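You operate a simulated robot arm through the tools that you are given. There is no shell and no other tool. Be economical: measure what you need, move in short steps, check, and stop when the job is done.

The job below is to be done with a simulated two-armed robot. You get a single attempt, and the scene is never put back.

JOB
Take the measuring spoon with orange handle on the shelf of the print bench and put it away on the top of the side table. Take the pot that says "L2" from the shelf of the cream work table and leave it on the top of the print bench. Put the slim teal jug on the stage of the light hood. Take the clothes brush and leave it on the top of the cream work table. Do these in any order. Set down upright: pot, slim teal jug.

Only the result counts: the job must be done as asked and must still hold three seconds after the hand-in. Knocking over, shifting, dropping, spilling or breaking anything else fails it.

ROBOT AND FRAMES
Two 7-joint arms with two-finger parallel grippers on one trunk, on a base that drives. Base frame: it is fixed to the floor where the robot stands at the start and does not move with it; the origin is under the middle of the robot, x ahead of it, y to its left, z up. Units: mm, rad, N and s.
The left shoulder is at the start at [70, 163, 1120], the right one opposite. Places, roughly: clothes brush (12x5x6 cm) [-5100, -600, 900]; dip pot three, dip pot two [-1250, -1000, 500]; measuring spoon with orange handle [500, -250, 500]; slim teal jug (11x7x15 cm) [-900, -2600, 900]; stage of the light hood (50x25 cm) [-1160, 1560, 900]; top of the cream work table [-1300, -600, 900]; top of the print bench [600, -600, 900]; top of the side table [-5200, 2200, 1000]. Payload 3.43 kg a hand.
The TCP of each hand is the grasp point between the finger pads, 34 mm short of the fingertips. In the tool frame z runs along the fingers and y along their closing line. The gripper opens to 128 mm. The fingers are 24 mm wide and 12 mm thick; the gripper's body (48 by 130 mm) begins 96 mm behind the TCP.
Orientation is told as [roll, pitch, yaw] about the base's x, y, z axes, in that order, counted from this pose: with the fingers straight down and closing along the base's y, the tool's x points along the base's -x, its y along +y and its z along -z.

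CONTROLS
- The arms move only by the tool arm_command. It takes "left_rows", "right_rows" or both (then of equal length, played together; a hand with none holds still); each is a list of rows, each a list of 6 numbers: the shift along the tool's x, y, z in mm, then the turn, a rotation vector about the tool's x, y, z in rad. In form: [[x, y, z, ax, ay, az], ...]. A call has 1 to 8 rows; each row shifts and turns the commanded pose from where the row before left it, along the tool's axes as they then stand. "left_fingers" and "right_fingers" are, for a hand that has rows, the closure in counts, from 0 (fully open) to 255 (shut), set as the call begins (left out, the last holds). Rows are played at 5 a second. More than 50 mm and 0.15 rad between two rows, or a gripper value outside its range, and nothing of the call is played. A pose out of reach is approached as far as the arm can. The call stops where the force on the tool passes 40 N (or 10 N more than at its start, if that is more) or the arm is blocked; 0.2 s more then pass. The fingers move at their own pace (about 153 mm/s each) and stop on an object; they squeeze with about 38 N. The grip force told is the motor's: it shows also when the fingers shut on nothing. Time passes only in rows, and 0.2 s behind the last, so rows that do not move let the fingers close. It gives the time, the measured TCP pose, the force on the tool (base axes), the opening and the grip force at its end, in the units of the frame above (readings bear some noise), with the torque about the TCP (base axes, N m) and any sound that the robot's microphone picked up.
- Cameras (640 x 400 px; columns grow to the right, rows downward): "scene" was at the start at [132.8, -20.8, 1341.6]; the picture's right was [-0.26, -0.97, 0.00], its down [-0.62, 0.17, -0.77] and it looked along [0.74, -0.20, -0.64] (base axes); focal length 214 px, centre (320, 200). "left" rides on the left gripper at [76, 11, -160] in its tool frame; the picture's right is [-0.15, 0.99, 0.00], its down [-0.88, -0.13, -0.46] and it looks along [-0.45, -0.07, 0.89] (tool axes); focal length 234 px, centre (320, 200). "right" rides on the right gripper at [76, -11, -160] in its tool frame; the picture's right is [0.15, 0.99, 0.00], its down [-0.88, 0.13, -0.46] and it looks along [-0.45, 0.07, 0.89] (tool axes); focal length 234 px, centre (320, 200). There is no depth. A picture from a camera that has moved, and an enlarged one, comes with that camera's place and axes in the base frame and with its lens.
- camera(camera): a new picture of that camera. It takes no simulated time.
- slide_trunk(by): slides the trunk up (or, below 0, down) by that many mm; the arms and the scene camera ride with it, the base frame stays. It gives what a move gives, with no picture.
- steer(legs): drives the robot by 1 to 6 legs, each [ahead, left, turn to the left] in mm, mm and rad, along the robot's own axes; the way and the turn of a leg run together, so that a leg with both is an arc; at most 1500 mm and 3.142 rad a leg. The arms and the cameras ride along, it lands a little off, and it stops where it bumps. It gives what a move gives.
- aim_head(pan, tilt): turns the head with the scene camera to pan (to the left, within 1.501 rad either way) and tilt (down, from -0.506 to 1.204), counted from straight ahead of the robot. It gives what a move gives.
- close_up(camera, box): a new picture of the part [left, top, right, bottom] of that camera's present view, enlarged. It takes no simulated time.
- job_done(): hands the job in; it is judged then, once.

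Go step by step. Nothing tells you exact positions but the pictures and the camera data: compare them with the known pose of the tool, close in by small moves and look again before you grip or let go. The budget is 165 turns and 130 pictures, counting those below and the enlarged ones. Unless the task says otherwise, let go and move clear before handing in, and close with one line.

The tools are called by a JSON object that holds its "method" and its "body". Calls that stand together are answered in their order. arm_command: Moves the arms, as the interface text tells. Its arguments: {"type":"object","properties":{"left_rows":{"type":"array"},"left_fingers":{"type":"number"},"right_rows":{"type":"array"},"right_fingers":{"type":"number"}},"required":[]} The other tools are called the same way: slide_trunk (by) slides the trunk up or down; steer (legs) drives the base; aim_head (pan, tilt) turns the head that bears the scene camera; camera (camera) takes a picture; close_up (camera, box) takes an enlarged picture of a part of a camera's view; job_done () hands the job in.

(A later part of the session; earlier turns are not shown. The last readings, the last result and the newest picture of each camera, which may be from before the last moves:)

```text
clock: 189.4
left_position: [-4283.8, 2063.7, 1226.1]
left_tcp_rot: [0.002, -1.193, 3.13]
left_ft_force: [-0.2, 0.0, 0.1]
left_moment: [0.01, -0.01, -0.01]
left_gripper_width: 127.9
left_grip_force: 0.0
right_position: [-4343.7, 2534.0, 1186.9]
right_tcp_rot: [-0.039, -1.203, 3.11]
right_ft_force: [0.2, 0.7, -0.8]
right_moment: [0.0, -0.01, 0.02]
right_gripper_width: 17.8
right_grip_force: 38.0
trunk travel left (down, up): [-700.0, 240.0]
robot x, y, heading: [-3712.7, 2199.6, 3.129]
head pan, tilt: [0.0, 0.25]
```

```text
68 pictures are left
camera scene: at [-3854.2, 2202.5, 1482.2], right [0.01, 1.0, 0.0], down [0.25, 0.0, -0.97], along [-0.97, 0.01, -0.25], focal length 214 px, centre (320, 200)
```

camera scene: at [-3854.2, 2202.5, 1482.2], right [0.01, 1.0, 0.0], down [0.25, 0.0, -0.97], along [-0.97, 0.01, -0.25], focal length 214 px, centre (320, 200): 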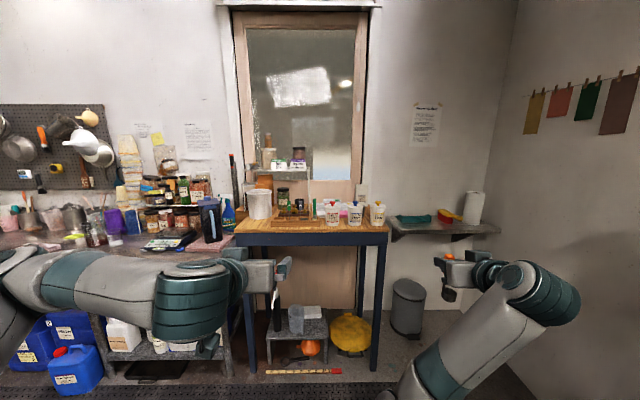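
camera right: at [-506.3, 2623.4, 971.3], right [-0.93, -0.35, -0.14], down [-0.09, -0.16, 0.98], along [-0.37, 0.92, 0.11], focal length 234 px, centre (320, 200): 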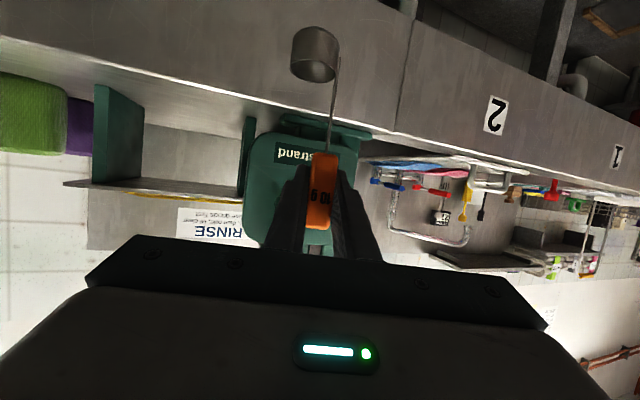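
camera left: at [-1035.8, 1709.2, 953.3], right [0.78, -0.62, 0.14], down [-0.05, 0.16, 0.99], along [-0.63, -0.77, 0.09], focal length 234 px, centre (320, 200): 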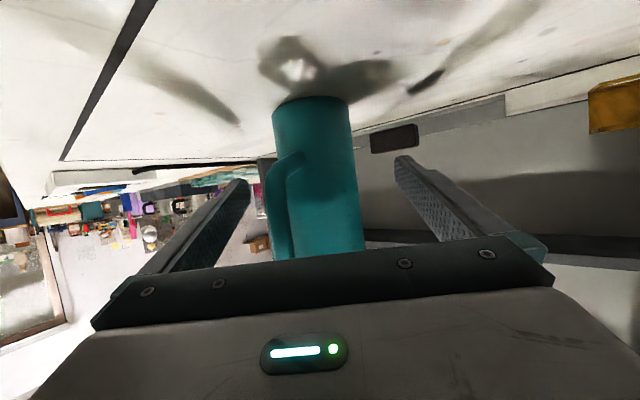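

{"method": "close_up", "body": {"camera": "scene", "box": [210, 140, 410, 265]}}

```text
3.20 times, centred on (310, 202) of scene
camera zoom: at [-3854.2, 2202.5, 1482.2], right [0.01, 1.0, 0.0], down [0.25, 0.0, -0.97], along [-0.97, 0.01, -0.25], focal length 686 px, centre (352, 192)
```

zoom: 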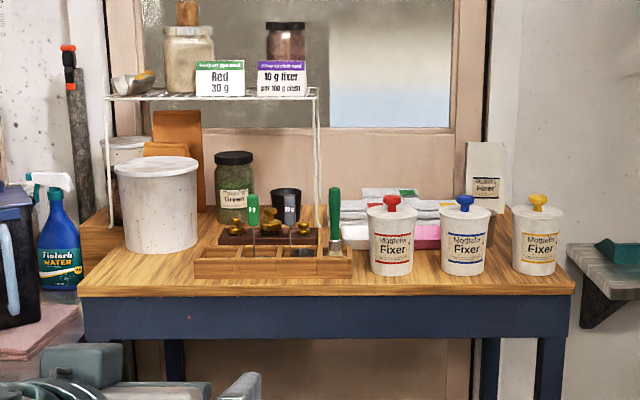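

Table top ≈ z 960, with a free patch at the left front near (-5190,1800). I'll shift there and use the right wrist camera for precision.

{"method": "steer", "body": {"legs": [[250, 300, 0], [180, 300, 0]]}}

{"method": "camera", "body": {"camera": "right"}}

{"method": "camera", "body": {"camera": "scene"}}

```text
clock: 193.7
left_position: [-4722.1, 1470.8, 1225.3]
left_tcp_rot: [0.0, -1.194, 3.131]
left_ft_force: [-0.7, -0.1, 0.3]
left_moment: [0.0, 0.04, 0.06]
left_gripper_width: 128.3
left_grip_force: 0.1
right_position: [-4782.5, 1943.0, 1188.1]
right_tcp_rot: [-0.039, -1.203, 3.11]
right_ft_force: [-0.1, -0.4, -0.4]
right_moment: [-0.02, 0.02, 0.02]
right_gripper_width: 17.8
right_grip_force: 38.2
trunk travel left (down, up): [-700.0, 240.0]
robot x, y, heading: [-4149.5, 1608.0, 3.128]
head pan, tilt: [0.0, 0.25]
```

```text
66 pictures are left
camera right: at [-4604.7, 1941.5, 1173.4], right [-0.01, -0.99, -0.15], down [0.1, -0.15, 0.98], along [-0.99, 0.0, 0.1], focal length 234 px, centre (320, 200)
```

right: 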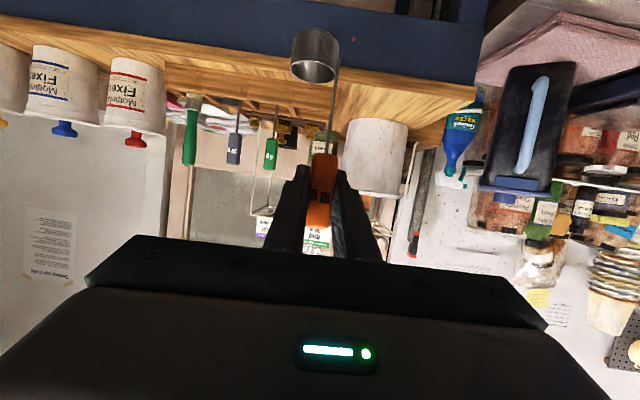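

```text
65 pictures are left
camera scene: at [-4292.0, 1610.6, 1482.2], right [0.01, 1.0, 0.0], down [0.25, 0.0, -0.97], along [-0.97, 0.01, -0.25], focal length 214 px, centre (320, 200)
```

scene: 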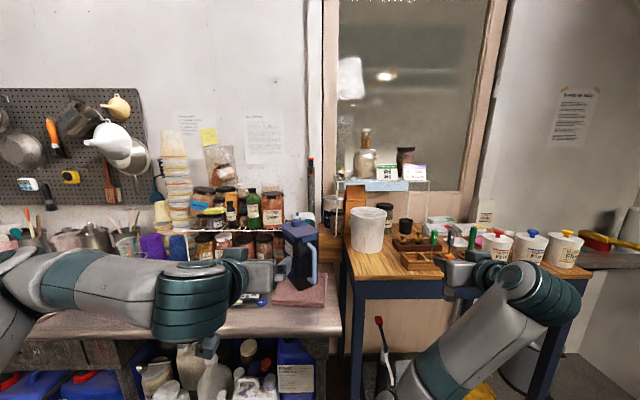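

Triangulated: side-table top z≈987, front edge x≈-5013, left end y≈1715. Target the spoon at about (-5090,1830).

{"method": "steer", "body": {"legs": [[100, 60, 0]]}}

{"method": "arm_command", "body": {"right_rows": [[-14.5, 10, 37.3, 0, 0, 0], [-14.5, 10, 37.3, 0, 0, 0], [-14.5, 10, 37.3, 0, 0, 0], [-14.5, 10, 37.3, 0, 0, 0], [-14.5, 10, 37.3, 0, 0, 0]]}}

{"method": "camera", "body": {"camera": "right"}}

{"method": "camera", "body": {"camera": "scene"}}

```text
clock: 194.9
left_position: [-4821.6, 1413.5, 1226.5]
left_tcp_rot: [0.002, -1.194, 3.126]
left_ft_force: [0.0, 0.1, -1.0]
left_moment: [0.0, -0.01, 0.0]
left_gripper_width: 128.0
left_grip_force: 0.0
right_position: [-4880.2, 1887.4, 1187.7]
right_tcp_rot: [-0.039, -1.202, 3.108]
right_ft_force: [0.3, 0.6, 0.1]
right_moment: [-0.01, 0.05, 0.03]
right_gripper_width: 17.8
right_grip_force: 37.6
trunk travel left (down, up): [-700.0, 240.0]
robot x, y, heading: [-4248.9, 1550.5, 3.13]
head pan, tilt: [0.0, 0.25]
```

```text
clock: 196.2
left_position: [-4819.8, 1414.4, 1227.1]
left_tcp_rot: [0.001, -1.195, 3.125]
left_ft_force: [1.0, 0.3, 1.2]
left_moment: [-0.04, 0.03, 0.04]
left_gripper_width: 127.9
left_grip_force: 0.1
right_position: [-5070.4, 1851.9, 1188.8]
right_tcp_rot: [-0.042, -1.195, 3.109]
right_ft_force: [0.4, -0.2, -0.4]
right_moment: [0.0, 0.0, 0.0]
right_gripper_width: 18.0
right_grip_force: 37.9
trunk travel left (down, up): [-700.0, 240.0]
robot x, y, heading: [-4251.1, 1549.3, 3.127]
head pan, tilt: [0.0, 0.25]
stopped in row 5 (right hand): the force on the tool passed its limit (the readings are from after the stop); the commanded pose is now the measured one
```

```text
64 pictures are left
camera right: at [-4893.4, 1850.5, 1174.4], right [-0.02, -0.99, -0.15], down [0.09, -0.15, 0.98], along [-1.0, 0.0, 0.09], focal length 234 px, centre (320, 200)
```

right: 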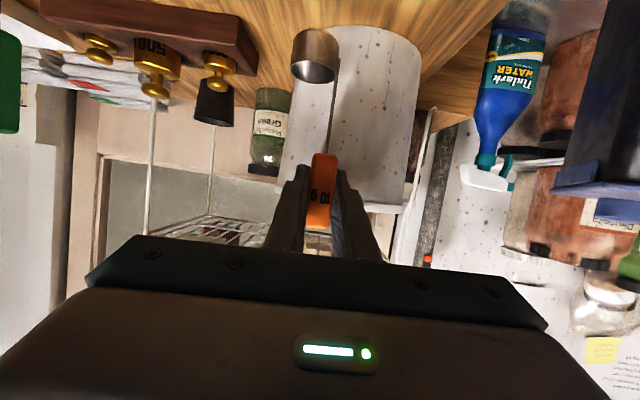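

```text
63 pictures are left
camera scene: at [-4388.4, 1553.0, 1482.8], right [0.02, 1.0, 0.0], down [0.24, 0.0, -0.97], along [-0.97, 0.02, -0.24], focal length 214 px, centre (320, 200)
```

scene: 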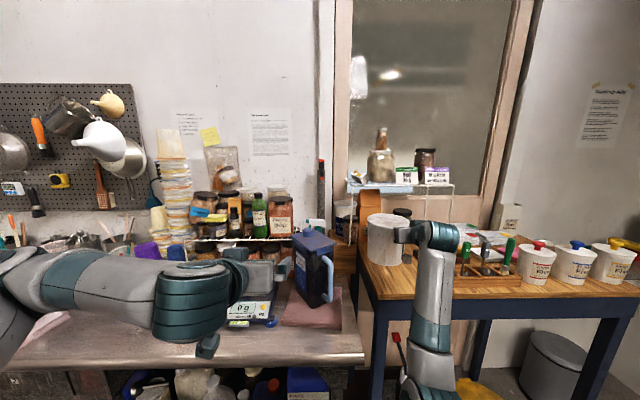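

{"method": "close_up", "body": {"camera": "scene", "box": [350, 180, 510, 280]}}

{"method": "close_up", "body": {"camera": "right", "box": [240, 0, 440, 125]}}

```text
4.00 times, centred on (430, 230) of scene
camera zoom: at [-4388.4, 1553.0, 1482.8], right [0.02, 1.0, 0.0], down [0.24, 0.0, -0.97], along [-0.97, 0.02, -0.24], focal length 858 px, centre (-120, 80)
```

zoom: 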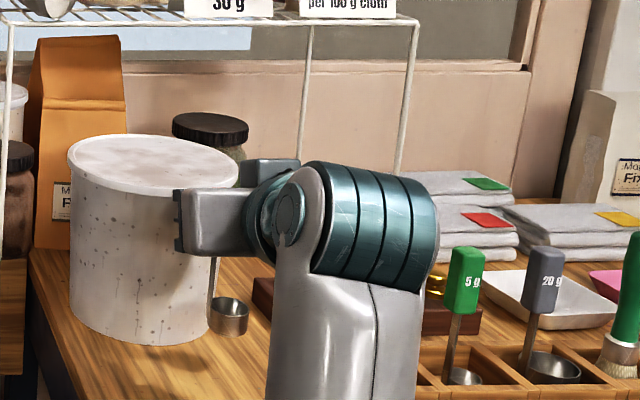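

```text
3.20 times, centred on (340, 62) of right
camera zoom: at [-4893.4, 1850.5, 1174.4], right [-0.02, -0.99, -0.15], down [0.09, -0.15, 0.98], along [-1.0, 0.0, 0.09], focal length 749 px, centre (256, 640)
```

zoom: 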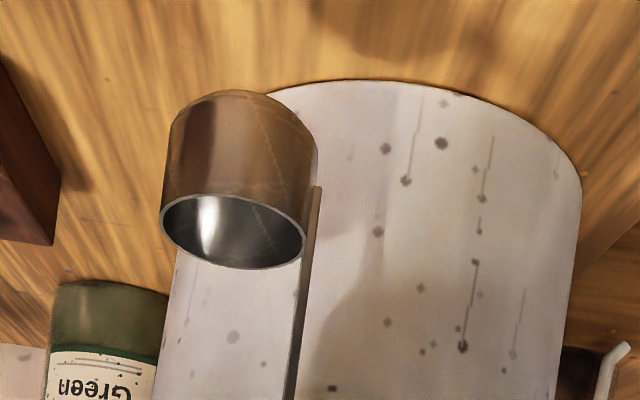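

No visible contact: the fingertips are ~100 mm short of the bucket and the spoon hangs free. I'll lower gently with checks.

{"method": "arm_command", "body": {"right_rows": [[14, 0, 18.9, 0, 0, 0], [14, 0, 18.9, 0, 0, 0]]}}

```text
clock: 196.4
left_position: [-4823.1, 1414.4, 1225.7]
left_tcp_rot: [0.004, -1.193, 3.122]
left_ft_force: [-0.5, 0.1, 0.4]
left_moment: [-0.03, -0.01, 0.0]
left_gripper_width: 128.1
left_grip_force: 0.0
right_position: [-5069.7, 1853.0, 1187.2]
right_tcp_rot: [-0.041, -1.195, 3.111]
right_ft_force: [5.1, -1.9, 0.5]
right_moment: [-0.02, 0.04, 0.1]
right_gripper_width: 17.5
right_grip_force: 38.4
trunk travel left (down, up): [-700.0, 240.0]
robot x, y, heading: [-4244.0, 1549.8, 3.123]
head pan, tilt: [0.0, 0.25]
stopped in row 1 (right hand): the force on the tool passed its limit (the readings are from after the stop); the commanded pose is now the measured one
```

Something resists forward motion. Back off 20 mm and then test a pure downward move.

{"method": "arm_command", "body": {"right_rows": [[7.3, 0, -18.6, 0, 0, 0], [9.3, 0, 3.7, 0, 0, 0], [9.3, 0, 3.7, 0, 0, 0]]}}

{"method": "close_up", "body": {"camera": "scene", "box": [350, 180, 510, 280]}}

{"method": "aim_head", "body": {"pan": -0.5, "tilt": 0.7}}

{"method": "camera", "body": {"camera": "scene"}}

```text
clock: 197.2
left_position: [-4823.4, 1416.4, 1225.0]
left_tcp_rot: [0.003, -1.193, 3.124]
left_ft_force: [0.8, -0.3, -0.5]
left_moment: [0.01, 0.02, 0.0]
left_gripper_width: 128.2
left_grip_force: 0.1
right_position: [-5051.4, 1852.1, 1165.9]
right_tcp_rot: [-0.041, -1.195, 3.111]
right_ft_force: [0.4, -0.7, -0.8]
right_moment: [0.01, 0.0, 0.02]
right_gripper_width: 18.0
right_grip_force: 37.8
trunk travel left (down, up): [-700.0, 240.0]
robot x, y, heading: [-4250.2, 1549.5, 3.121]
head pan, tilt: [0.0, 0.25]
```

```text
4.00 times, centred on (430, 230) of scene
camera zoom: at [-4392.5, 1553.4, 1482.2], right [0.02, 1.0, 0.0], down [0.25, 0.0, -0.97], along [-0.97, 0.02, -0.25], focal length 858 px, centre (-120, 80)
```

zoom: 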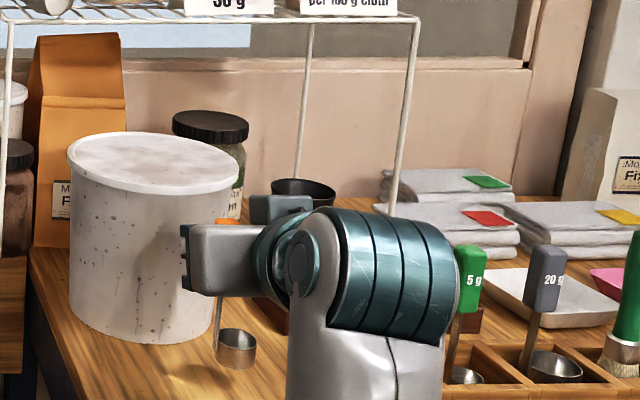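

```text
clock: 198.2
left_position: [-4823.7, 1415.0, 1225.8]
left_tcp_rot: [0.003, -1.192, 3.123]
left_ft_force: [-0.2, -0.5, 0.1]
left_moment: [-0.02, -0.04, 0.01]
left_gripper_width: 128.1
left_grip_force: 0.1
right_position: [-5050.3, 1852.8, 1167.1]
right_tcp_rot: [-0.039, -1.195, 3.108]
right_ft_force: [-0.1, -0.1, 0.5]
right_moment: [-0.01, 0.03, 0.02]
right_gripper_width: 18.0
right_grip_force: 38.3
trunk travel left (down, up): [-700.0, 240.0]
robot x, y, heading: [-4248.6, 1549.4, 3.123]
head pan, tilt: [-0.499, 0.7]
```

```text
59 pictures are left
camera scene: at [-4372.9, 1593.4, 1441.4], right [0.49, 0.87, 0.0], down [0.56, -0.32, -0.77], along [-0.67, 0.38, -0.64], focal length 214 px, centre (320, 200)
```

scene: 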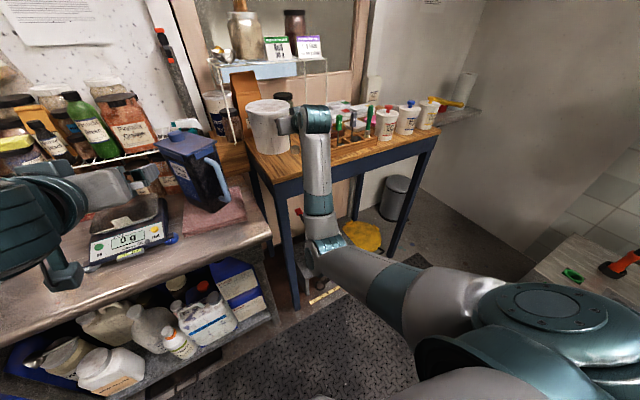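

Re-triangulating with three views shows the bucket at x≈-5148 (front -5078) and the table top at z≈1050, so the fingertips had touched the heavy bucket, and it hasn't visibly moved. I'll back the spoon 70 mm toward the front of the table and lower there.

{"method": "arm_command", "body": {"right_rows": [[8.2, 0, -34.4, 0, 0, 0], [8.2, 0, -34.4, 0, 0, 0]]}}

{"method": "close_up", "body": {"camera": "scene", "box": [210, 80, 370, 180]}}

{"method": "camera", "body": {"camera": "right"}}

```text
clock: 198.8
left_position: [-4821.9, 1414.7, 1225.9]
left_tcp_rot: [0.004, -1.193, 3.124]
left_ft_force: [0.1, -1.0, 0.6]
left_moment: [0.01, -0.02, -0.01]
left_gripper_width: 128.1
left_grip_force: 0.2
right_position: [-4981.2, 1846.7, 1178.8]
right_tcp_rot: [-0.037, -1.195, 3.108]
right_ft_force: [0.1, 0.4, 0.3]
right_moment: [0.02, 0.0, -0.02]
right_gripper_width: 17.8
right_grip_force: 38.5
trunk travel left (down, up): [-700.0, 240.0]
robot x, y, heading: [-4250.8, 1545.3, 3.124]
head pan, tilt: [-0.499, 0.7]
```

```text
4.00 times, centred on (290, 130) of scene
camera zoom: at [-4372.0, 1593.6, 1441.5], right [0.49, 0.87, 0.0], down [0.56, -0.32, -0.77], along [-0.67, 0.38, -0.64], focal length 858 px, centre (440, 480)
```

zoom: 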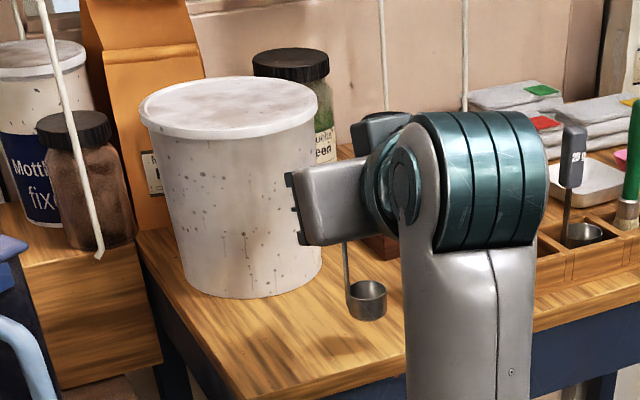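

```text
57 pictures are left
camera right: at [-4804.4, 1845.4, 1165.3], right [-0.02, -0.99, -0.15], down [0.09, -0.15, 0.98], along [-1.0, 0.0, 0.09], focal length 234 px, centre (320, 200)
```

right: 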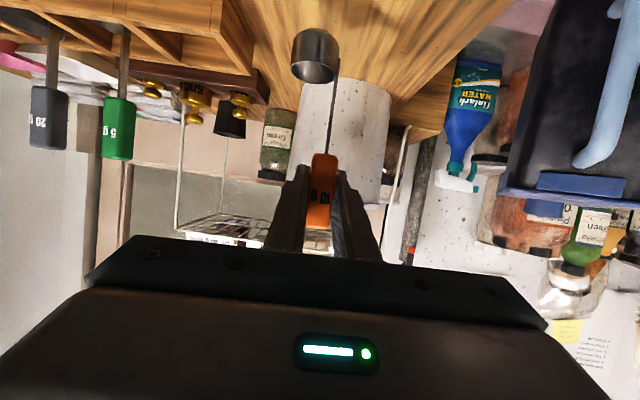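

{"method": "arm_command", "body": {"right_rows": [[13.9, 0, 5.5, 0, 0, 0], [13.9, 0, 5.5, 0, 0, 0], [0, 0, 0, 0, 0, 0]]}}

{"method": "close_up", "body": {"camera": "scene", "box": [210, 80, 370, 180]}}

```text
clock: 199.6
left_position: [-4823.1, 1415.1, 1226.1]
left_tcp_rot: [0.003, -1.191, 3.124]
left_ft_force: [0.6, -0.7, -0.8]
left_moment: [-0.02, -0.03, -0.01]
left_gripper_width: 128.0
left_grip_force: 0.0
right_position: [-4982.1, 1845.5, 1147.1]
right_tcp_rot: [-0.039, -1.197, 3.109]
right_ft_force: [-0.6, -0.1, -0.1]
right_moment: [-0.01, 0.02, -0.01]
right_gripper_width: 17.9
right_grip_force: 37.8
trunk travel left (down, up): [-700.0, 240.0]
robot x, y, heading: [-4245.4, 1553.5, 3.126]
head pan, tilt: [-0.499, 0.7]
```

```text
4.00 times, centred on (290, 130) of scene
camera zoom: at [-4372.8, 1593.3, 1441.4], right [0.49, 0.87, 0.0], down [0.56, -0.32, -0.76], along [-0.67, 0.38, -0.64], focal length 858 px, centre (440, 480)
```

zoom: 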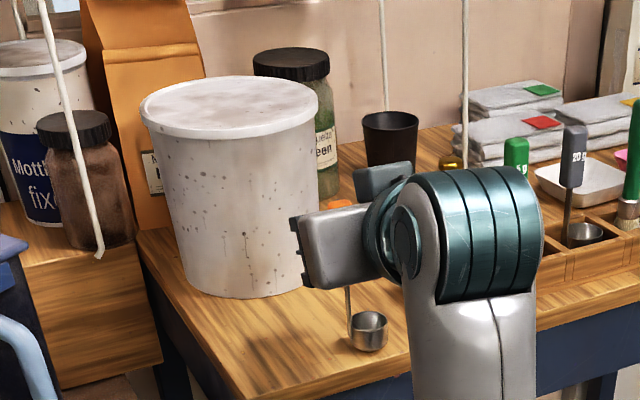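

Still hovering, and a bit near the front edge. Shift 40 mm deeper and 40 mm left (south), then keep lowering.

{"method": "arm_command", "body": {"right_rows": [[-7.3, 20, 18.6, 0, 0, 0], [-7.3, 20, 18.6, 0, 0, 0], [4.65, 0, 1.85, 0, 0, 0], [4.65, 0, 1.85, 0, 0, 0], [4.65, 0, 1.85, 0, 0, 0], [0, 0, 0, 0, 0, 0]]}}

{"method": "close_up", "body": {"camera": "scene", "box": [210, 80, 370, 180]}}

```text
clock: 200.9
left_position: [-4820.1, 1414.0, 1227.0]
left_tcp_rot: [-0.002, -1.195, 3.128]
left_ft_force: [0.4, 0.0, 0.1]
left_moment: [-0.01, -0.01, -0.01]
left_gripper_width: 128.2
left_grip_force: 0.0
right_position: [-5021.0, 1810.1, 1135.0]
right_tcp_rot: [-0.044, -1.203, 3.114]
right_ft_force: [-0.9, -2.3, 30.1]
right_moment: [0.19, -0.13, 0.01]
right_gripper_width: 17.8
right_grip_force: 37.4
trunk travel left (down, up): [-700.0, 240.0]
robot x, y, heading: [-4243.8, 1549.0, 3.128]
head pan, tilt: [-0.499, 0.7]
```

```text
4.00 times, centred on (290, 130) of scene
camera zoom: at [-4368.6, 1591.3, 1442.0], right [0.49, 0.87, 0.0], down [0.56, -0.32, -0.77], along [-0.67, 0.38, -0.64], focal length 858 px, centre (440, 480)
```

zoom: 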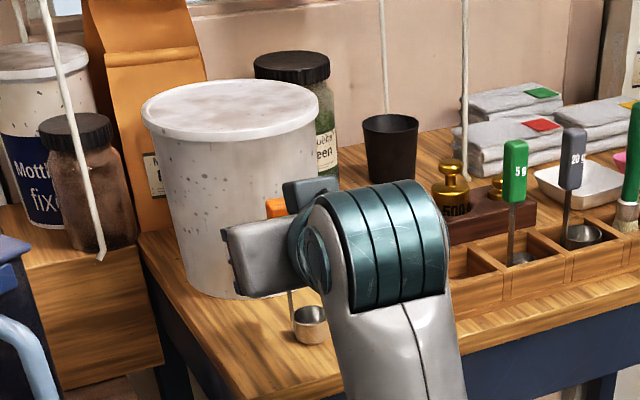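

Contact (table ≈ z 1028). Ease pressure slightly, then open partially.

{"method": "arm_command", "body": {"right_rows": [[-2.2, 0, -0.9, 0, 0, 0], [0, 0, 0, 0, 0, 0]]}}

{"method": "arm_command", "body": {"right_rows": [[0, 0, 0, 0, 0, 0], [0, 0, 0, 0, 0, 0], [0, 0, 0, 0, 0, 0]], "right_fingers": 150}}

{"method": "camera", "body": {"camera": "right"}}

```text
clock: 201.6
left_position: [-4819.5, 1415.0, 1227.0]
left_tcp_rot: [0.001, -1.196, 3.127]
left_ft_force: [-0.9, 0.5, 0.2]
left_moment: [-0.01, -0.02, 0.01]
left_gripper_width: 128.0
left_grip_force: 0.1
right_position: [-5021.3, 1810.2, 1135.6]
right_tcp_rot: [-0.044, -1.2, 3.112]
right_ft_force: [-0.3, -2.4, 23.6]
right_moment: [0.13, -0.2, 0.0]
right_gripper_width: 18.1
right_grip_force: 38.0
trunk travel left (down, up): [-700.0, 240.0]
robot x, y, heading: [-4245.5, 1550.3, 3.124]
head pan, tilt: [-0.499, 0.7]
```

```text
clock: 202.3
left_position: [-4823.8, 1414.8, 1225.2]
left_tcp_rot: [0.005, -1.192, 3.125]
left_ft_force: [-0.5, -0.1, -0.1]
left_moment: [-0.02, 0.02, -0.02]
left_gripper_width: 128.0
left_grip_force: 0.0
right_position: [-5025.0, 1811.3, 1131.7]
right_tcp_rot: [-0.041, -1.194, 3.107]
right_ft_force: [0.2, 0.0, -0.3]
right_moment: [-0.01, -0.01, 0.01]
right_gripper_width: 52.9
right_grip_force: 0.0
trunk travel left (down, up): [-700.0, 240.0]
robot x, y, heading: [-4247.7, 1549.7, 3.125]
head pan, tilt: [-0.499, 0.7]
```

```text
54 pictures are left
camera right: at [-4848.2, 1809.2, 1119.0], right [-0.02, -0.99, -0.15], down [0.09, -0.15, 0.98], along [-1.0, 0.0, 0.09], focal length 234 px, centre (320, 200)
```

right: 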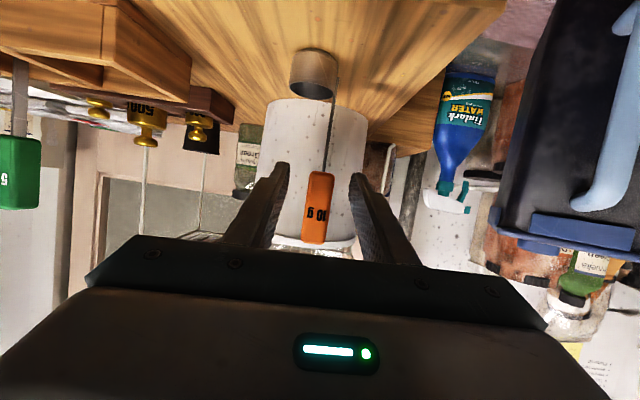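

Spoon stands on its own. Retreat straight back.

{"method": "arm_command", "body": {"right_rows": [[7, 0, -18.7, 0, 0, 0], [14.5, 0, -37.3, 0, 0, 0], [14.5, 0, -37.3, 0, 0, 0], [14.5, 0, -37.3, 0, 0, 0]]}}

{"method": "steer", "body": {"legs": [[-300, 0, 0]]}}

{"method": "aim_head", "body": {"pan": -0.1, "tilt": 0.4}}

{"method": "camera", "body": {"camera": "scene"}}

```text
clock: 203.3
left_position: [-4822.0, 1416.7, 1225.5]
left_tcp_rot: [0.005, -1.195, 3.124]
left_ft_force: [-0.3, 0.5, 0.4]
left_moment: [0.02, 0.0, 0.0]
left_gripper_width: 127.8
left_grip_force: 0.1
right_position: [-4883.6, 1801.9, 1134.6]
right_tcp_rot: [-0.041, -1.195, 3.106]
right_ft_force: [-0.1, -1.3, -0.4]
right_moment: [-0.02, 0.0, 0.02]
right_gripper_width: 52.6
right_grip_force: 0.1
trunk travel left (down, up): [-700.0, 240.0]
robot x, y, heading: [-4247.7, 1553.3, 3.125]
head pan, tilt: [-0.499, 0.7]
```

```text
clock: 205.4
left_position: [-4521.6, 1411.8, 1224.9]
left_tcp_rot: [0.004, -1.192, 3.123]
left_ft_force: [0.5, -0.8, -0.5]
left_moment: [-0.03, 0.02, -0.01]
left_gripper_width: 127.9
left_grip_force: 0.1
right_position: [-4583.1, 1797.4, 1134.4]
right_tcp_rot: [-0.04, -1.196, 3.107]
right_ft_force: [0.2, -0.3, 0.0]
right_moment: [-0.01, 0.03, -0.03]
right_gripper_width: 52.6
right_grip_force: 0.1
trunk travel left (down, up): [-700.0, 240.0]
robot x, y, heading: [-3949.9, 1542.2, 3.124]
head pan, tilt: [-0.499, 0.7]
```

```text
clock: 206.3
left_position: [-4521.8, 1411.0, 1224.5]
left_tcp_rot: [0.003, -1.192, 3.123]
left_ft_force: [-1.1, 0.2, 0.4]
left_moment: [-0.01, 0.0, 0.02]
left_gripper_width: 127.5
left_grip_force: 0.0
right_position: [-4585.8, 1797.6, 1133.5]
right_tcp_rot: [-0.04, -1.196, 3.106]
right_ft_force: [-0.6, 0.6, -0.3]
right_moment: [0.02, -0.01, 0.0]
right_gripper_width: 52.7
right_grip_force: 0.0
trunk travel left (down, up): [-700.0, 240.0]
robot x, y, heading: [-3946.5, 1543.4, 3.122]
head pan, tilt: [-0.099, 0.4]
```

```text
53 pictures are left
camera scene: at [-4089.7, 1557.3, 1468.1], right [0.12, 0.99, 0.0], down [0.39, -0.05, -0.92], along [-0.91, 0.11, -0.39], focal length 214 px, centre (320, 200)
```

scene: 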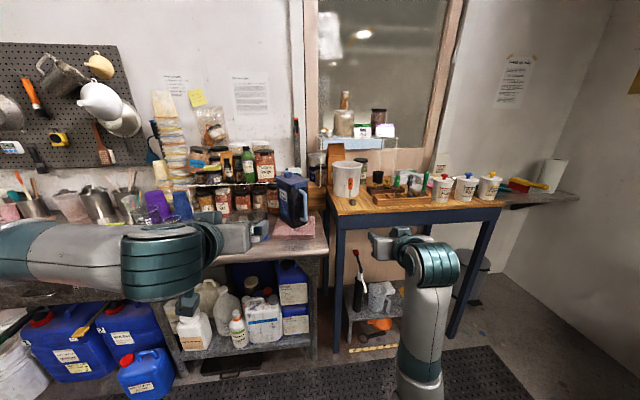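

Spoon is standing on the side table. Now look south for the clothes brush.

{"method": "aim_head", "body": {"pan": 0.9, "tilt": 0.4}}

{"method": "camera", "body": {"camera": "scene"}}

```text
clock: 207.5
left_position: [-4522.1, 1412.8, 1225.8]
left_tcp_rot: [0.002, -1.192, 3.122]
left_ft_force: [-0.1, 0.0, 0.5]
left_moment: [0.01, 0.01, 0.01]
left_gripper_width: 128.0
left_grip_force: 0.0
right_position: [-4583.0, 1797.8, 1134.7]
right_tcp_rot: [-0.042, -1.194, 3.106]
right_ft_force: [0.1, -0.3, -0.1]
right_moment: [-0.03, 0.03, -0.02]
right_gripper_width: 52.9
right_grip_force: 0.0
trunk travel left (down, up): [-700.0, 240.0]
robot x, y, heading: [-3942.5, 1540.9, 3.121]
head pan, tilt: [0.901, 0.4]
```

```text
52 pictures are left
camera scene: at [-4056.1, 1474.8, 1468.2], right [-0.77, 0.64, 0.0], down [0.25, 0.3, -0.92], along [-0.59, -0.71, -0.39], focal length 214 px, centre (320, 200)
```

scene: 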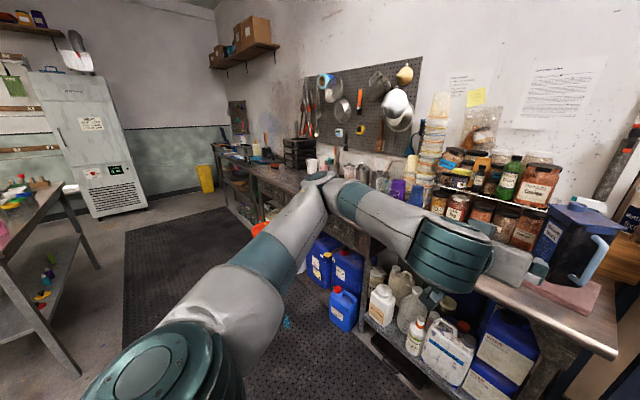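

{"method": "steer", "body": {"legs": [[60, 1000, 0], [0, 900, 0]]}}

{"method": "aim_head", "body": {"pan": 0.15, "tilt": 0.4}}

{"method": "camera", "body": {"camera": "scene"}}

```text
clock: 217.0
left_position: [-4628.6, -455.4, 1225.4]
left_tcp_rot: [0.004, -1.191, 3.106]
left_ft_force: [1.4, 0.2, -0.8]
left_moment: [0.0, 0.02, -0.01]
left_gripper_width: 128.2
left_grip_force: 0.1
right_position: [-4682.6, -66.4, 1135.0]
right_tcp_rot: [-0.039, -1.196, 3.09]
right_ft_force: [-0.4, -0.5, 1.0]
right_moment: [0.01, 0.01, -0.01]
right_gripper_width: 52.8
right_grip_force: 0.0
trunk travel left (down, up): [-700.0, 240.0]
robot x, y, heading: [-4051.1, -332.4, 3.107]
head pan, tilt: [0.901, 0.4]
```

```text
clock: 218.1
left_position: [-4628.3, -454.7, 1225.1]
left_tcp_rot: [0.005, -1.194, 3.105]
left_ft_force: [0.6, 0.0, 0.2]
left_moment: [-0.01, -0.03, 0.02]
left_gripper_width: 127.6
left_grip_force: 0.0
right_position: [-4683.4, -68.2, 1133.2]
right_tcp_rot: [-0.04, -1.196, 3.089]
right_ft_force: [-0.1, 0.4, 0.3]
right_moment: [0.01, 0.02, 0.0]
right_gripper_width: 52.4
right_grip_force: 0.0
trunk travel left (down, up): [-700.0, 240.0]
robot x, y, heading: [-4051.7, -332.0, 3.103]
head pan, tilt: [0.15, 0.4]
```

```text
51 pictures are left
camera scene: at [-4193.7, -339.9, 1468.2], right [-0.11, 0.99, 0.0], down [0.39, 0.04, -0.92], along [-0.92, -0.11, -0.39], focal length 214 px, centre (320, 200)
```

scene: 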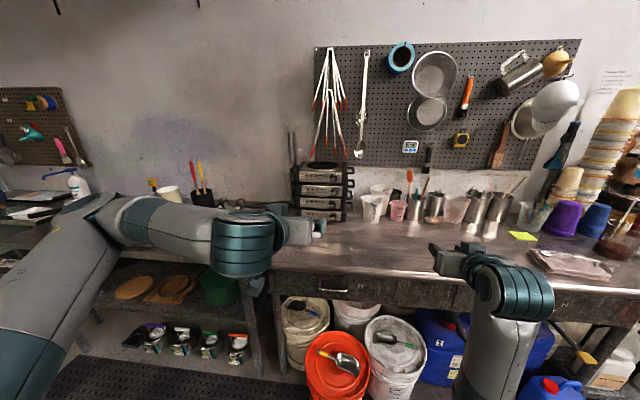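

{"method": "camera", "body": {"camera": "left"}}

```text
50 pictures are left
camera left: at [-4451.4, -472.3, 1212.5], right [-0.09, -0.99, 0.14], down [0.1, 0.13, 0.99], along [-0.99, 0.1, 0.09], focal length 234 px, centre (320, 200)
```

left: 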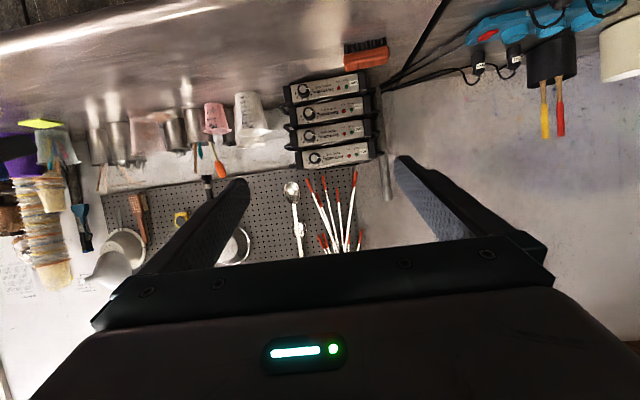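

{"method": "close_up", "body": {"camera": "left", "box": [270, 10, 470, 135]}}

```text
3.20 times, centred on (370, 72) of left
camera zoom: at [-4451.4, -472.3, 1212.5], right [-0.09, -0.99, 0.14], down [0.1, 0.13, 0.99], along [-0.99, 0.1, 0.09], focal length 749 px, centre (160, 608)
```

zoom: 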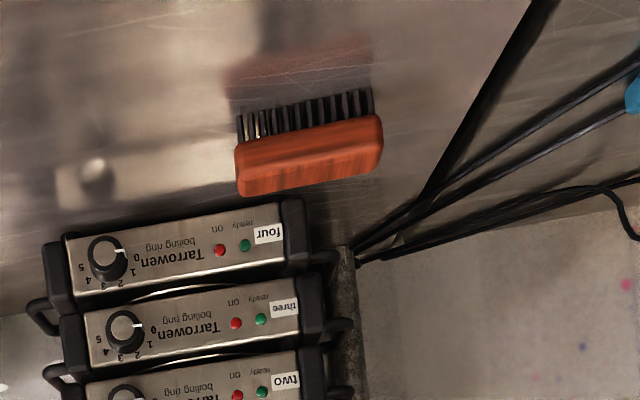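

Brush sits bristles-down at about (-5056,-571), long axis along y. I'll point the left hand down and yaw 90° so it grips across the 5 cm width.

{"method": "arm_command", "body": {"left_rows": [[0, 0, 0, 0, 0.15, 0], [0, 0, 0, 0, 0.15, 0], [0, 0, 0, 0, 0.15, 0], [0, 0, 0, 0, 0.15, 0], [0, 0, 0, 0, 0.15, 0], [0, 0, 0, 0, 0.15, 0], [0, 0, 0, 0, 0.15, 0], [0, 0, 0, 0, 0.145, 0]]}}

{"method": "arm_command", "body": {"left_rows": [[0, 0, 0, 0, 0, -0.15], [0, 0, 0, 0, 0, -0.15], [0, 0, 0, 0, 0, -0.15], [0, 0, 0, 0, 0, -0.15], [0, 0, 0, 0, 0, -0.15], [0, 0, 0, 0, 0, -0.15], [0, 0, 0, 0, 0, -0.15], [0, 0, 0, 0, 0, -0.15]]}}

{"method": "arm_command", "body": {"left_rows": [[0, 0, 0, 0, 0, -0.13], [0, 0, 0, 0, 0, -0.13], [0, 0, 0, 0, 0, -0.11]]}}

{"method": "camera", "body": {"camera": "left"}}

{"method": "camera", "body": {"camera": "scene"}}

```text
clock: 219.9
left_position: [-4629.1, -454.4, 1224.3]
left_tcp_rot: [0.002, 0.005, 3.11]
left_ft_force: [0.1, -0.2, -0.5]
left_moment: [0.03, 0.0, -0.01]
left_gripper_width: 127.9
left_grip_force: 0.0
right_position: [-4683.8, -66.4, 1133.1]
right_tcp_rot: [-0.04, -1.196, 3.089]
right_ft_force: [-0.4, -0.3, 0.4]
right_moment: [0.01, 0.03, -0.02]
right_gripper_width: 52.7
right_grip_force: 0.0
trunk travel left (down, up): [-700.0, 240.0]
robot x, y, heading: [-4050.7, -336.3, 3.108]
head pan, tilt: [0.15, 0.4]
```

```text
clock: 221.7
left_position: [-4627.1, -456.5, 1225.1]
left_tcp_rot: [0.002, 0.001, -1.971]
left_ft_force: [0.0, -0.1, -0.4]
left_moment: [-0.02, 0.02, 0.01]
left_gripper_width: 127.9
left_grip_force: 0.1
right_position: [-4681.7, -67.4, 1134.3]
right_tcp_rot: [-0.039, -1.195, 3.089]
right_ft_force: [-0.8, -0.3, 0.2]
right_moment: [0.02, 0.01, 0.03]
right_gripper_width: 52.5
right_grip_force: 0.2
trunk travel left (down, up): [-700.0, 240.0]
robot x, y, heading: [-4051.7, -334.4, 3.104]
head pan, tilt: [0.15, 0.4]
```

```text
clock: 222.5
left_position: [-4628.9, -455.0, 1225.5]
left_tcp_rot: [0.003, -0.001, -1.605]
left_ft_force: [0.9, 0.6, -0.1]
left_moment: [0.02, 0.01, -0.02]
left_gripper_width: 128.1
left_grip_force: 0.0
right_position: [-4683.0, -68.6, 1134.8]
right_tcp_rot: [-0.04, -1.195, 3.089]
right_ft_force: [0.0, 0.5, -0.9]
right_moment: [0.01, 0.01, 0.0]
right_gripper_width: 52.5
right_grip_force: 0.1
trunk travel left (down, up): [-700.0, 240.0]
robot x, y, heading: [-4053.0, -333.6, 3.104]
head pan, tilt: [0.15, 0.4]
```

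```text
48 pictures are left
camera left: at [-4614.0, -380.1, 1383.5], right [0.98, -0.18, 0.0], down [-0.16, -0.88, 0.46], along [-0.08, -0.45, -0.89], focal length 234 px, centre (320, 200)
```

left: 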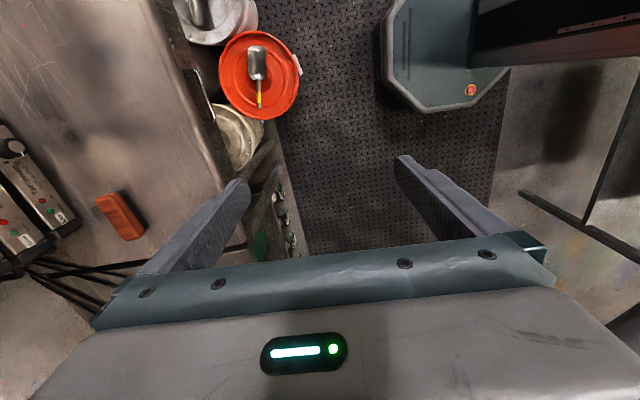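

```text
47 pictures are left
camera scene: at [-4193.7, -339.8, 1468.2], right [-0.11, 0.99, 0.0], down [0.39, 0.04, -0.92], along [-0.92, -0.1, -0.39], focal length 214 px, centre (320, 200)
```

scene: 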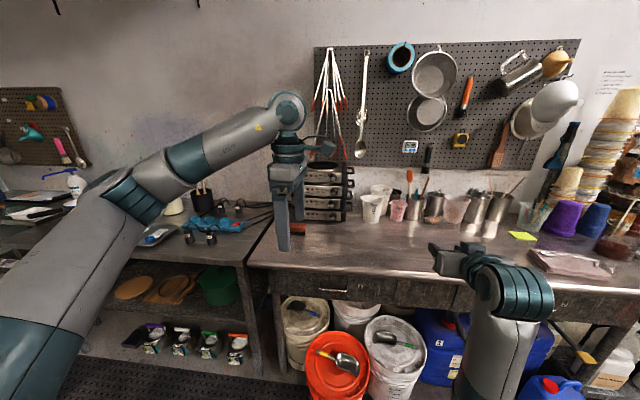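

Brush wood centre ≈ (-5112,-573, z≈910). Drive in and move the hand above it.

{"method": "steer", "body": {"legs": [[250, 0, 0]]}}

{"method": "arm_command", "body": {"left_rows": [[-18, -38, 22, 0, 0, 0], [-18, -38, 22, 0, 0, 0], [-18, -38, 22, 0, 0, 0], [-18, -38, 22, 0, 0, 0], [-18, -38, 22, 0, 0, 0], [-18, -38, 22, 0, 0, 0]]}}

{"method": "camera", "body": {"camera": "left"}}

```text
clock: 224.3
left_position: [-4873.1, -447.1, 1225.8]
left_tcp_rot: [0.002, -0.002, -1.604]
left_ft_force: [-0.4, 0.2, 0.3]
left_moment: [0.0, 0.01, 0.0]
left_gripper_width: 128.2
left_grip_force: 0.1
right_position: [-4928.1, -59.1, 1134.3]
right_tcp_rot: [-0.04, -1.195, 3.091]
right_ft_force: [-1.0, 0.1, 0.0]
right_moment: [0.02, 0.03, 0.04]
right_gripper_width: 52.4
right_grip_force: 0.1
trunk travel left (down, up): [-700.0, 240.0]
robot x, y, heading: [-4300.0, -323.0, 3.105]
head pan, tilt: [0.15, 0.4]
```

```text
clock: 225.7
left_position: [-5106.2, -543.0, 1093.8]
left_tcp_rot: [0.003, -0.001, -1.606]
left_ft_force: [-0.7, 0.3, 0.6]
left_moment: [0.01, -0.03, 0.0]
left_gripper_width: 127.9
left_grip_force: 0.1
right_position: [-4930.4, -59.9, 1133.5]
right_tcp_rot: [-0.038, -1.194, 3.09]
right_ft_force: [0.4, 0.9, -0.6]
right_moment: [0.0, -0.03, 0.02]
right_gripper_width: 52.3
right_grip_force: 0.1
trunk travel left (down, up): [-700.0, 240.0]
robot x, y, heading: [-4297.6, -325.1, 3.106]
head pan, tilt: [0.15, 0.4]
```

```text
46 pictures are left
camera left: at [-5091.4, -468.6, 1251.7], right [0.98, -0.18, 0.0], down [-0.16, -0.87, 0.46], along [-0.08, -0.45, -0.89], focal length 234 px, centre (320, 200)
```

left: 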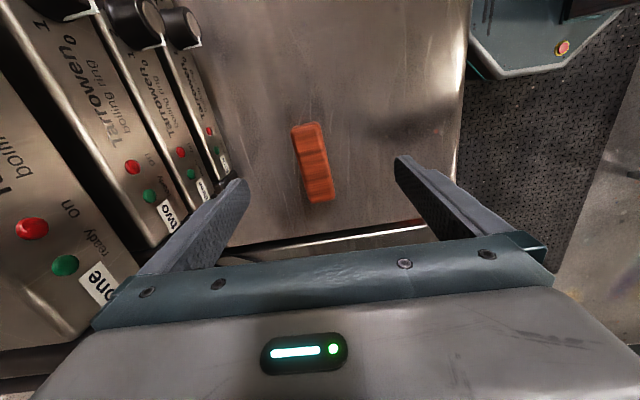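

{"method": "arm_command", "body": {"left_rows": [[-10.3, -5.3, 34.7, 0, 0, 0], [-10.3, -5.3, 34.7, 0, 0, 0], [-10.3, -5.3, 34.7, 0, 0, 0]], "left_fingers": 76}}

{"method": "camera", "body": {"camera": "left"}}

{"method": "close_up", "body": {"camera": "scene", "box": [210, 150, 370, 250]}}

```text
clock: 226.5
left_position: [-5119.7, -578.7, 989.6]
left_tcp_rot: [0.003, 0.0, -1.606]
left_ft_force: [0.1, -0.6, 0.3]
left_moment: [-0.01, -0.03, 0.01]
left_gripper_width: 89.9
left_grip_force: 0.1
right_position: [-4929.2, -60.0, 1134.1]
right_tcp_rot: [-0.043, -1.196, 3.09]
right_ft_force: [-0.5, 0.1, -0.6]
right_moment: [0.02, 0.01, -0.02]
right_gripper_width: 52.5
right_grip_force: 0.1
trunk travel left (down, up): [-700.0, 240.0]
robot x, y, heading: [-4300.6, -320.4, 3.109]
head pan, tilt: [0.15, 0.4]
```

```text
45 pictures are left
camera left: at [-5106.1, -502.6, 1148.2], right [0.98, -0.18, 0.0], down [-0.16, -0.88, 0.46], along [-0.08, -0.45, -0.89], focal length 234 px, centre (320, 200)
```

left: 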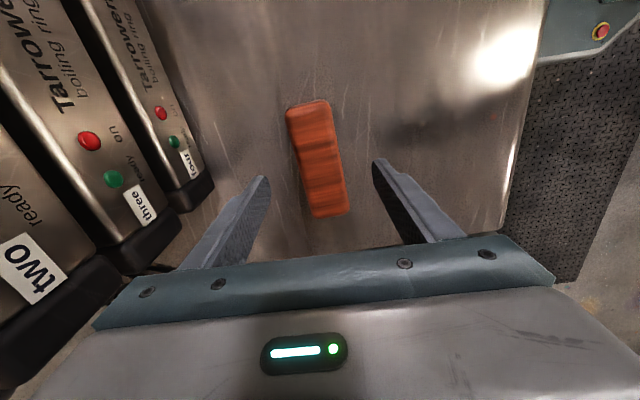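

```text
4.00 times, centred on (290, 200) of scene
camera zoom: at [-4439.4, -331.8, 1468.2], right [-0.12, 0.99, 0.0], down [0.39, 0.05, -0.92], along [-0.91, -0.11, -0.39], focal length 858 px, centre (440, 200)
```

zoom: 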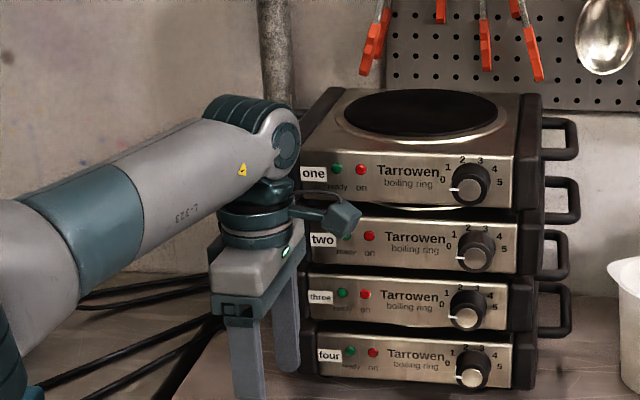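

{"method": "arm_command", "body": {"left_rows": [[3.5, -0.5, 35, 0, 0, 0], [3.5, -0.5, 33, 0, 0, 0], [0, 0, 0, 0, 0, 0]]}}

{"method": "camera", "body": {"camera": "left"}}

```text
clock: 227.3
left_position: [-5119.3, -569.9, 921.6]
left_tcp_rot: [0.002, -0.001, -1.603]
left_ft_force: [0.5, -0.4, 0.1]
left_moment: [-0.03, 0.04, -0.03]
left_gripper_width: 89.9
left_grip_force: 0.0
right_position: [-4928.4, -59.3, 1135.3]
right_tcp_rot: [-0.04, -1.194, 3.092]
right_ft_force: [0.0, 0.0, 0.1]
right_moment: [-0.01, 0.02, -0.01]
right_gripper_width: 52.9
right_grip_force: 0.1
trunk travel left (down, up): [-700.0, 240.0]
robot x, y, heading: [-4292.8, -322.6, 3.107]
head pan, tilt: [0.15, 0.4]
```

```text
43 pictures are left
camera left: at [-5106.2, -494.8, 1079.7], right [0.98, -0.18, 0.0], down [-0.16, -0.88, 0.46], along [-0.08, -0.45, -0.89], focal length 234 px, centre (320, 200)
```

left: 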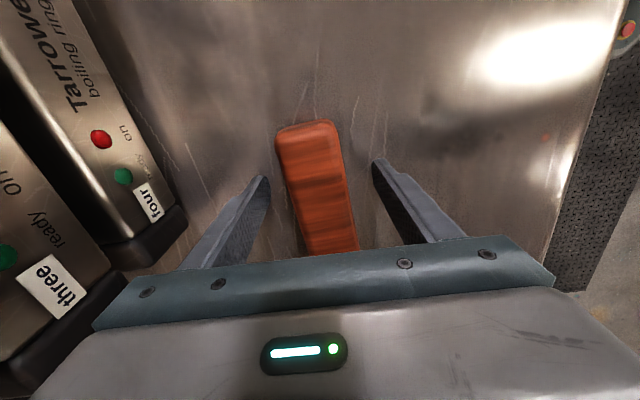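

{"method": "arm_command", "body": {"left_rows": [[-2, -1, 8, 0, 0, 0], [0, 0, 5, 0, 0, 0], [0, 0, 0, 0, 0, 0]]}}

{"method": "close_up", "body": {"camera": "scene", "box": [220, 200, 340, 275]}}

```text
clock: 228.1
left_position: [-5121.5, -572.1, 913.9]
left_tcp_rot: [-0.005, -0.002, -1.604]
left_ft_force: [-6.5, -4.0, 31.2]
left_moment: [0.02, -1.31, -0.23]
left_gripper_width: 86.1
left_grip_force: 0.0
right_position: [-4926.2, -58.7, 1135.9]
right_tcp_rot: [-0.037, -1.198, 3.089]
right_ft_force: [-0.6, 0.2, 0.3]
right_moment: [-0.01, -0.01, 0.01]
right_gripper_width: 52.6
right_grip_force: 0.0
trunk travel left (down, up): [-700.0, 240.0]
robot x, y, heading: [-4298.9, -326.8, 3.11]
head pan, tilt: [0.15, 0.4]
```

```text
5.33 times, centred on (280, 238) of scene
camera zoom: at [-4435.3, -330.2, 1469.1], right [-0.12, 0.99, 0.0], down [0.38, 0.04, -0.92], along [-0.92, -0.11, -0.39], focal length 1144 px, centre (533, 0)
```

zoom: 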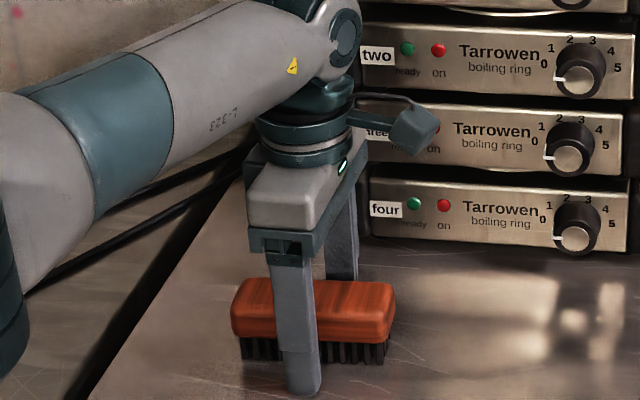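

Fingertips just touch the bench and the wood is between the pads. Raise 4 mm and grip.

{"method": "arm_command", "body": {"left_rows": [[0, 0, -5, 0, 0, 0], [0, 0, 0, 0, 0, 0]]}}

{"method": "arm_command", "body": {"left_rows": [[0, 0, 0, 0, 0, 0], [0, 0, 0, 0, 0, 0], [0, 0, 0, 0, 0, 0]], "left_fingers": 255}}

{"method": "arm_command", "body": {"left_rows": [[0, 0, -30, 0, 0, 0], [0, 0, -45, 0, 0, 0], [0, 0, -45, 0, 0, 0], [0, 0, -45, 0, 0, 0]]}}

{"method": "camera", "body": {"camera": "left"}}

```text
clock: 228.7
left_position: [-5121.2, -571.3, 913.9]
left_tcp_rot: [0.003, -0.002, -1.603]
left_ft_force: [3.6, -0.5, 16.1]
left_moment: [0.16, 0.59, 0.06]
left_gripper_width: 87.9
left_grip_force: 0.0
right_position: [-4925.6, -60.2, 1135.0]
right_tcp_rot: [-0.038, -1.196, 3.089]
right_ft_force: [1.7, -0.2, 0.5]
right_moment: [0.01, 0.0, 0.01]
right_gripper_width: 52.8
right_grip_force: 0.1
trunk travel left (down, up): [-700.0, 240.0]
robot x, y, heading: [-4298.5, -324.9, 3.103]
head pan, tilt: [0.15, 0.4]
```

```text
clock: 229.5
left_position: [-5121.0, -572.7, 915.5]
left_tcp_rot: [0.001, -0.001, -1.604]
left_ft_force: [1.0, 0.0, 10.6]
left_moment: [-0.13, 0.06, 0.09]
left_gripper_width: 43.2
left_grip_force: 37.7
right_position: [-4926.8, -59.6, 1135.2]
right_tcp_rot: [-0.039, -1.198, 3.089]
right_ft_force: [-0.2, 1.1, -0.4]
right_moment: [-0.01, -0.01, 0.0]
right_gripper_width: 52.5
right_grip_force: 0.1
trunk travel left (down, up): [-700.0, 240.0]
robot x, y, heading: [-4298.0, -323.1, 3.109]
head pan, tilt: [0.15, 0.4]
```

```text
clock: 230.5
left_position: [-5123.8, -569.5, 1080.4]
left_tcp_rot: [0.0, -0.001, -1.606]
left_ft_force: [0.7, 0.1, -1.0]
left_moment: [0.01, 0.0, -0.02]
left_gripper_width: 43.8
left_grip_force: 38.5
right_position: [-4927.9, -59.9, 1134.7]
right_tcp_rot: [-0.038, -1.196, 3.088]
right_ft_force: [0.3, 0.0, 0.0]
right_moment: [-0.02, 0.02, 0.05]
right_gripper_width: 52.8
right_grip_force: 0.1
trunk travel left (down, up): [-700.0, 240.0]
robot x, y, heading: [-4296.0, -324.4, 3.106]
head pan, tilt: [0.15, 0.4]
```

```text
41 pictures are left
camera left: at [-5109.1, -494.0, 1239.0], right [0.98, -0.18, 0.0], down [-0.16, -0.87, 0.46], along [-0.08, -0.45, -0.89], focal length 234 px, centre (320, 200)
```

left: 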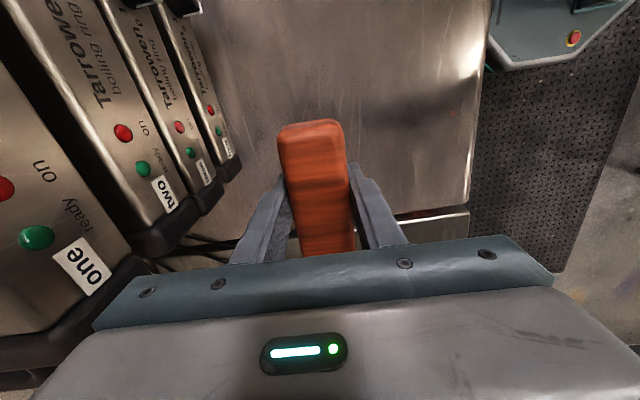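

Brush is gripped. Retract, back out, and travel through the aisle at y≈570 toward the cream table.

{"method": "arm_command", "body": {"left_rows": [[0, 40, -10, 0, 0, 0], [0, 40, -10, 0, 0, 0], [0, 40, -10, 0, 0, 0], [0, 40, -10, 0, 0, 0], [0, 40, -10, 0, 0, 0], [0, 20, -10, 0, 0, 0]]}}

{"method": "steer", "body": {"legs": [[-260, 0, 0], [0, -890, 0], [0, 0, -1.55], [0, 0, -1.55]]}}

{"method": "aim_head", "body": {"pan": 0.0, "tilt": 0.3}}

{"method": "camera", "body": {"camera": "scene"}}

```text
clock: 231.9
left_position: [-4903.5, -578.4, 1138.3]
left_tcp_rot: [0.002, -0.003, -1.606]
left_ft_force: [-0.3, 0.7, -1.3]
left_moment: [0.02, 0.03, -0.01]
left_gripper_width: 43.5
left_grip_force: 38.1
right_position: [-4928.4, -59.2, 1133.5]
right_tcp_rot: [-0.041, -1.197, 3.092]
right_ft_force: [-0.3, -0.8, 0.5]
right_moment: [0.0, 0.03, 0.01]
right_gripper_width: 52.7
right_grip_force: 0.1
trunk travel left (down, up): [-700.0, 240.0]
robot x, y, heading: [-4295.8, -322.5, 3.108]
head pan, tilt: [0.15, 0.4]
```

```text
clock: 245.6
left_position: [-3394.5, 824.0, 1138.9]
left_tcp_rot: [0.001, -0.003, 1.545]
left_ft_force: [0.0, -0.4, -0.9]
left_moment: [-0.01, 0.03, 0.02]
left_gripper_width: 43.4
left_grip_force: 38.1
right_position: [-3366.7, 304.3, 1133.9]
right_tcp_rot: [-0.041, -1.195, -0.043]
right_ft_force: [0.7, 0.2, 0.1]
right_moment: [0.02, 0.0, 0.02]
right_gripper_width: 52.7
right_grip_force: 0.1
trunk travel left (down, up): [-700.0, 240.0]
robot x, y, heading: [-3999.2, 562.1, -0.03]
head pan, tilt: [0.15, 0.4]
```

```text
clock: 246.3
left_position: [-3395.1, 823.2, 1137.5]
left_tcp_rot: [0.002, -0.002, 1.546]
left_ft_force: [0.2, -0.8, -1.1]
left_moment: [0.0, -0.02, 0.02]
left_gripper_width: 43.5
left_grip_force: 38.0
right_position: [-3366.3, 305.0, 1134.3]
right_tcp_rot: [-0.041, -1.195, -0.044]
right_ft_force: [1.2, 0.3, -0.3]
right_moment: [0.0, 0.01, -0.02]
right_gripper_width: 52.6
right_grip_force: 0.0
trunk travel left (down, up): [-700.0, 240.0]
robot x, y, heading: [-4001.6, 560.8, -0.031]
head pan, tilt: [0.0, 0.3]
```

```text
40 pictures are left
camera scene: at [-3855.8, 561.2, 1477.4], right [-0.03, -1.0, 0.0], down [-0.3, 0.01, -0.96], along [0.95, -0.03, -0.3], focal length 214 px, centre (320, 200)
```

scene: 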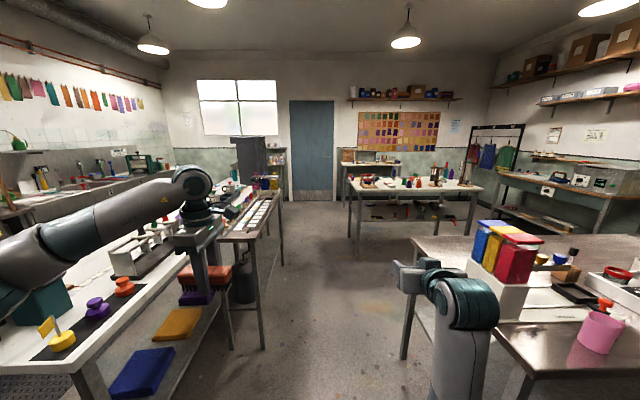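

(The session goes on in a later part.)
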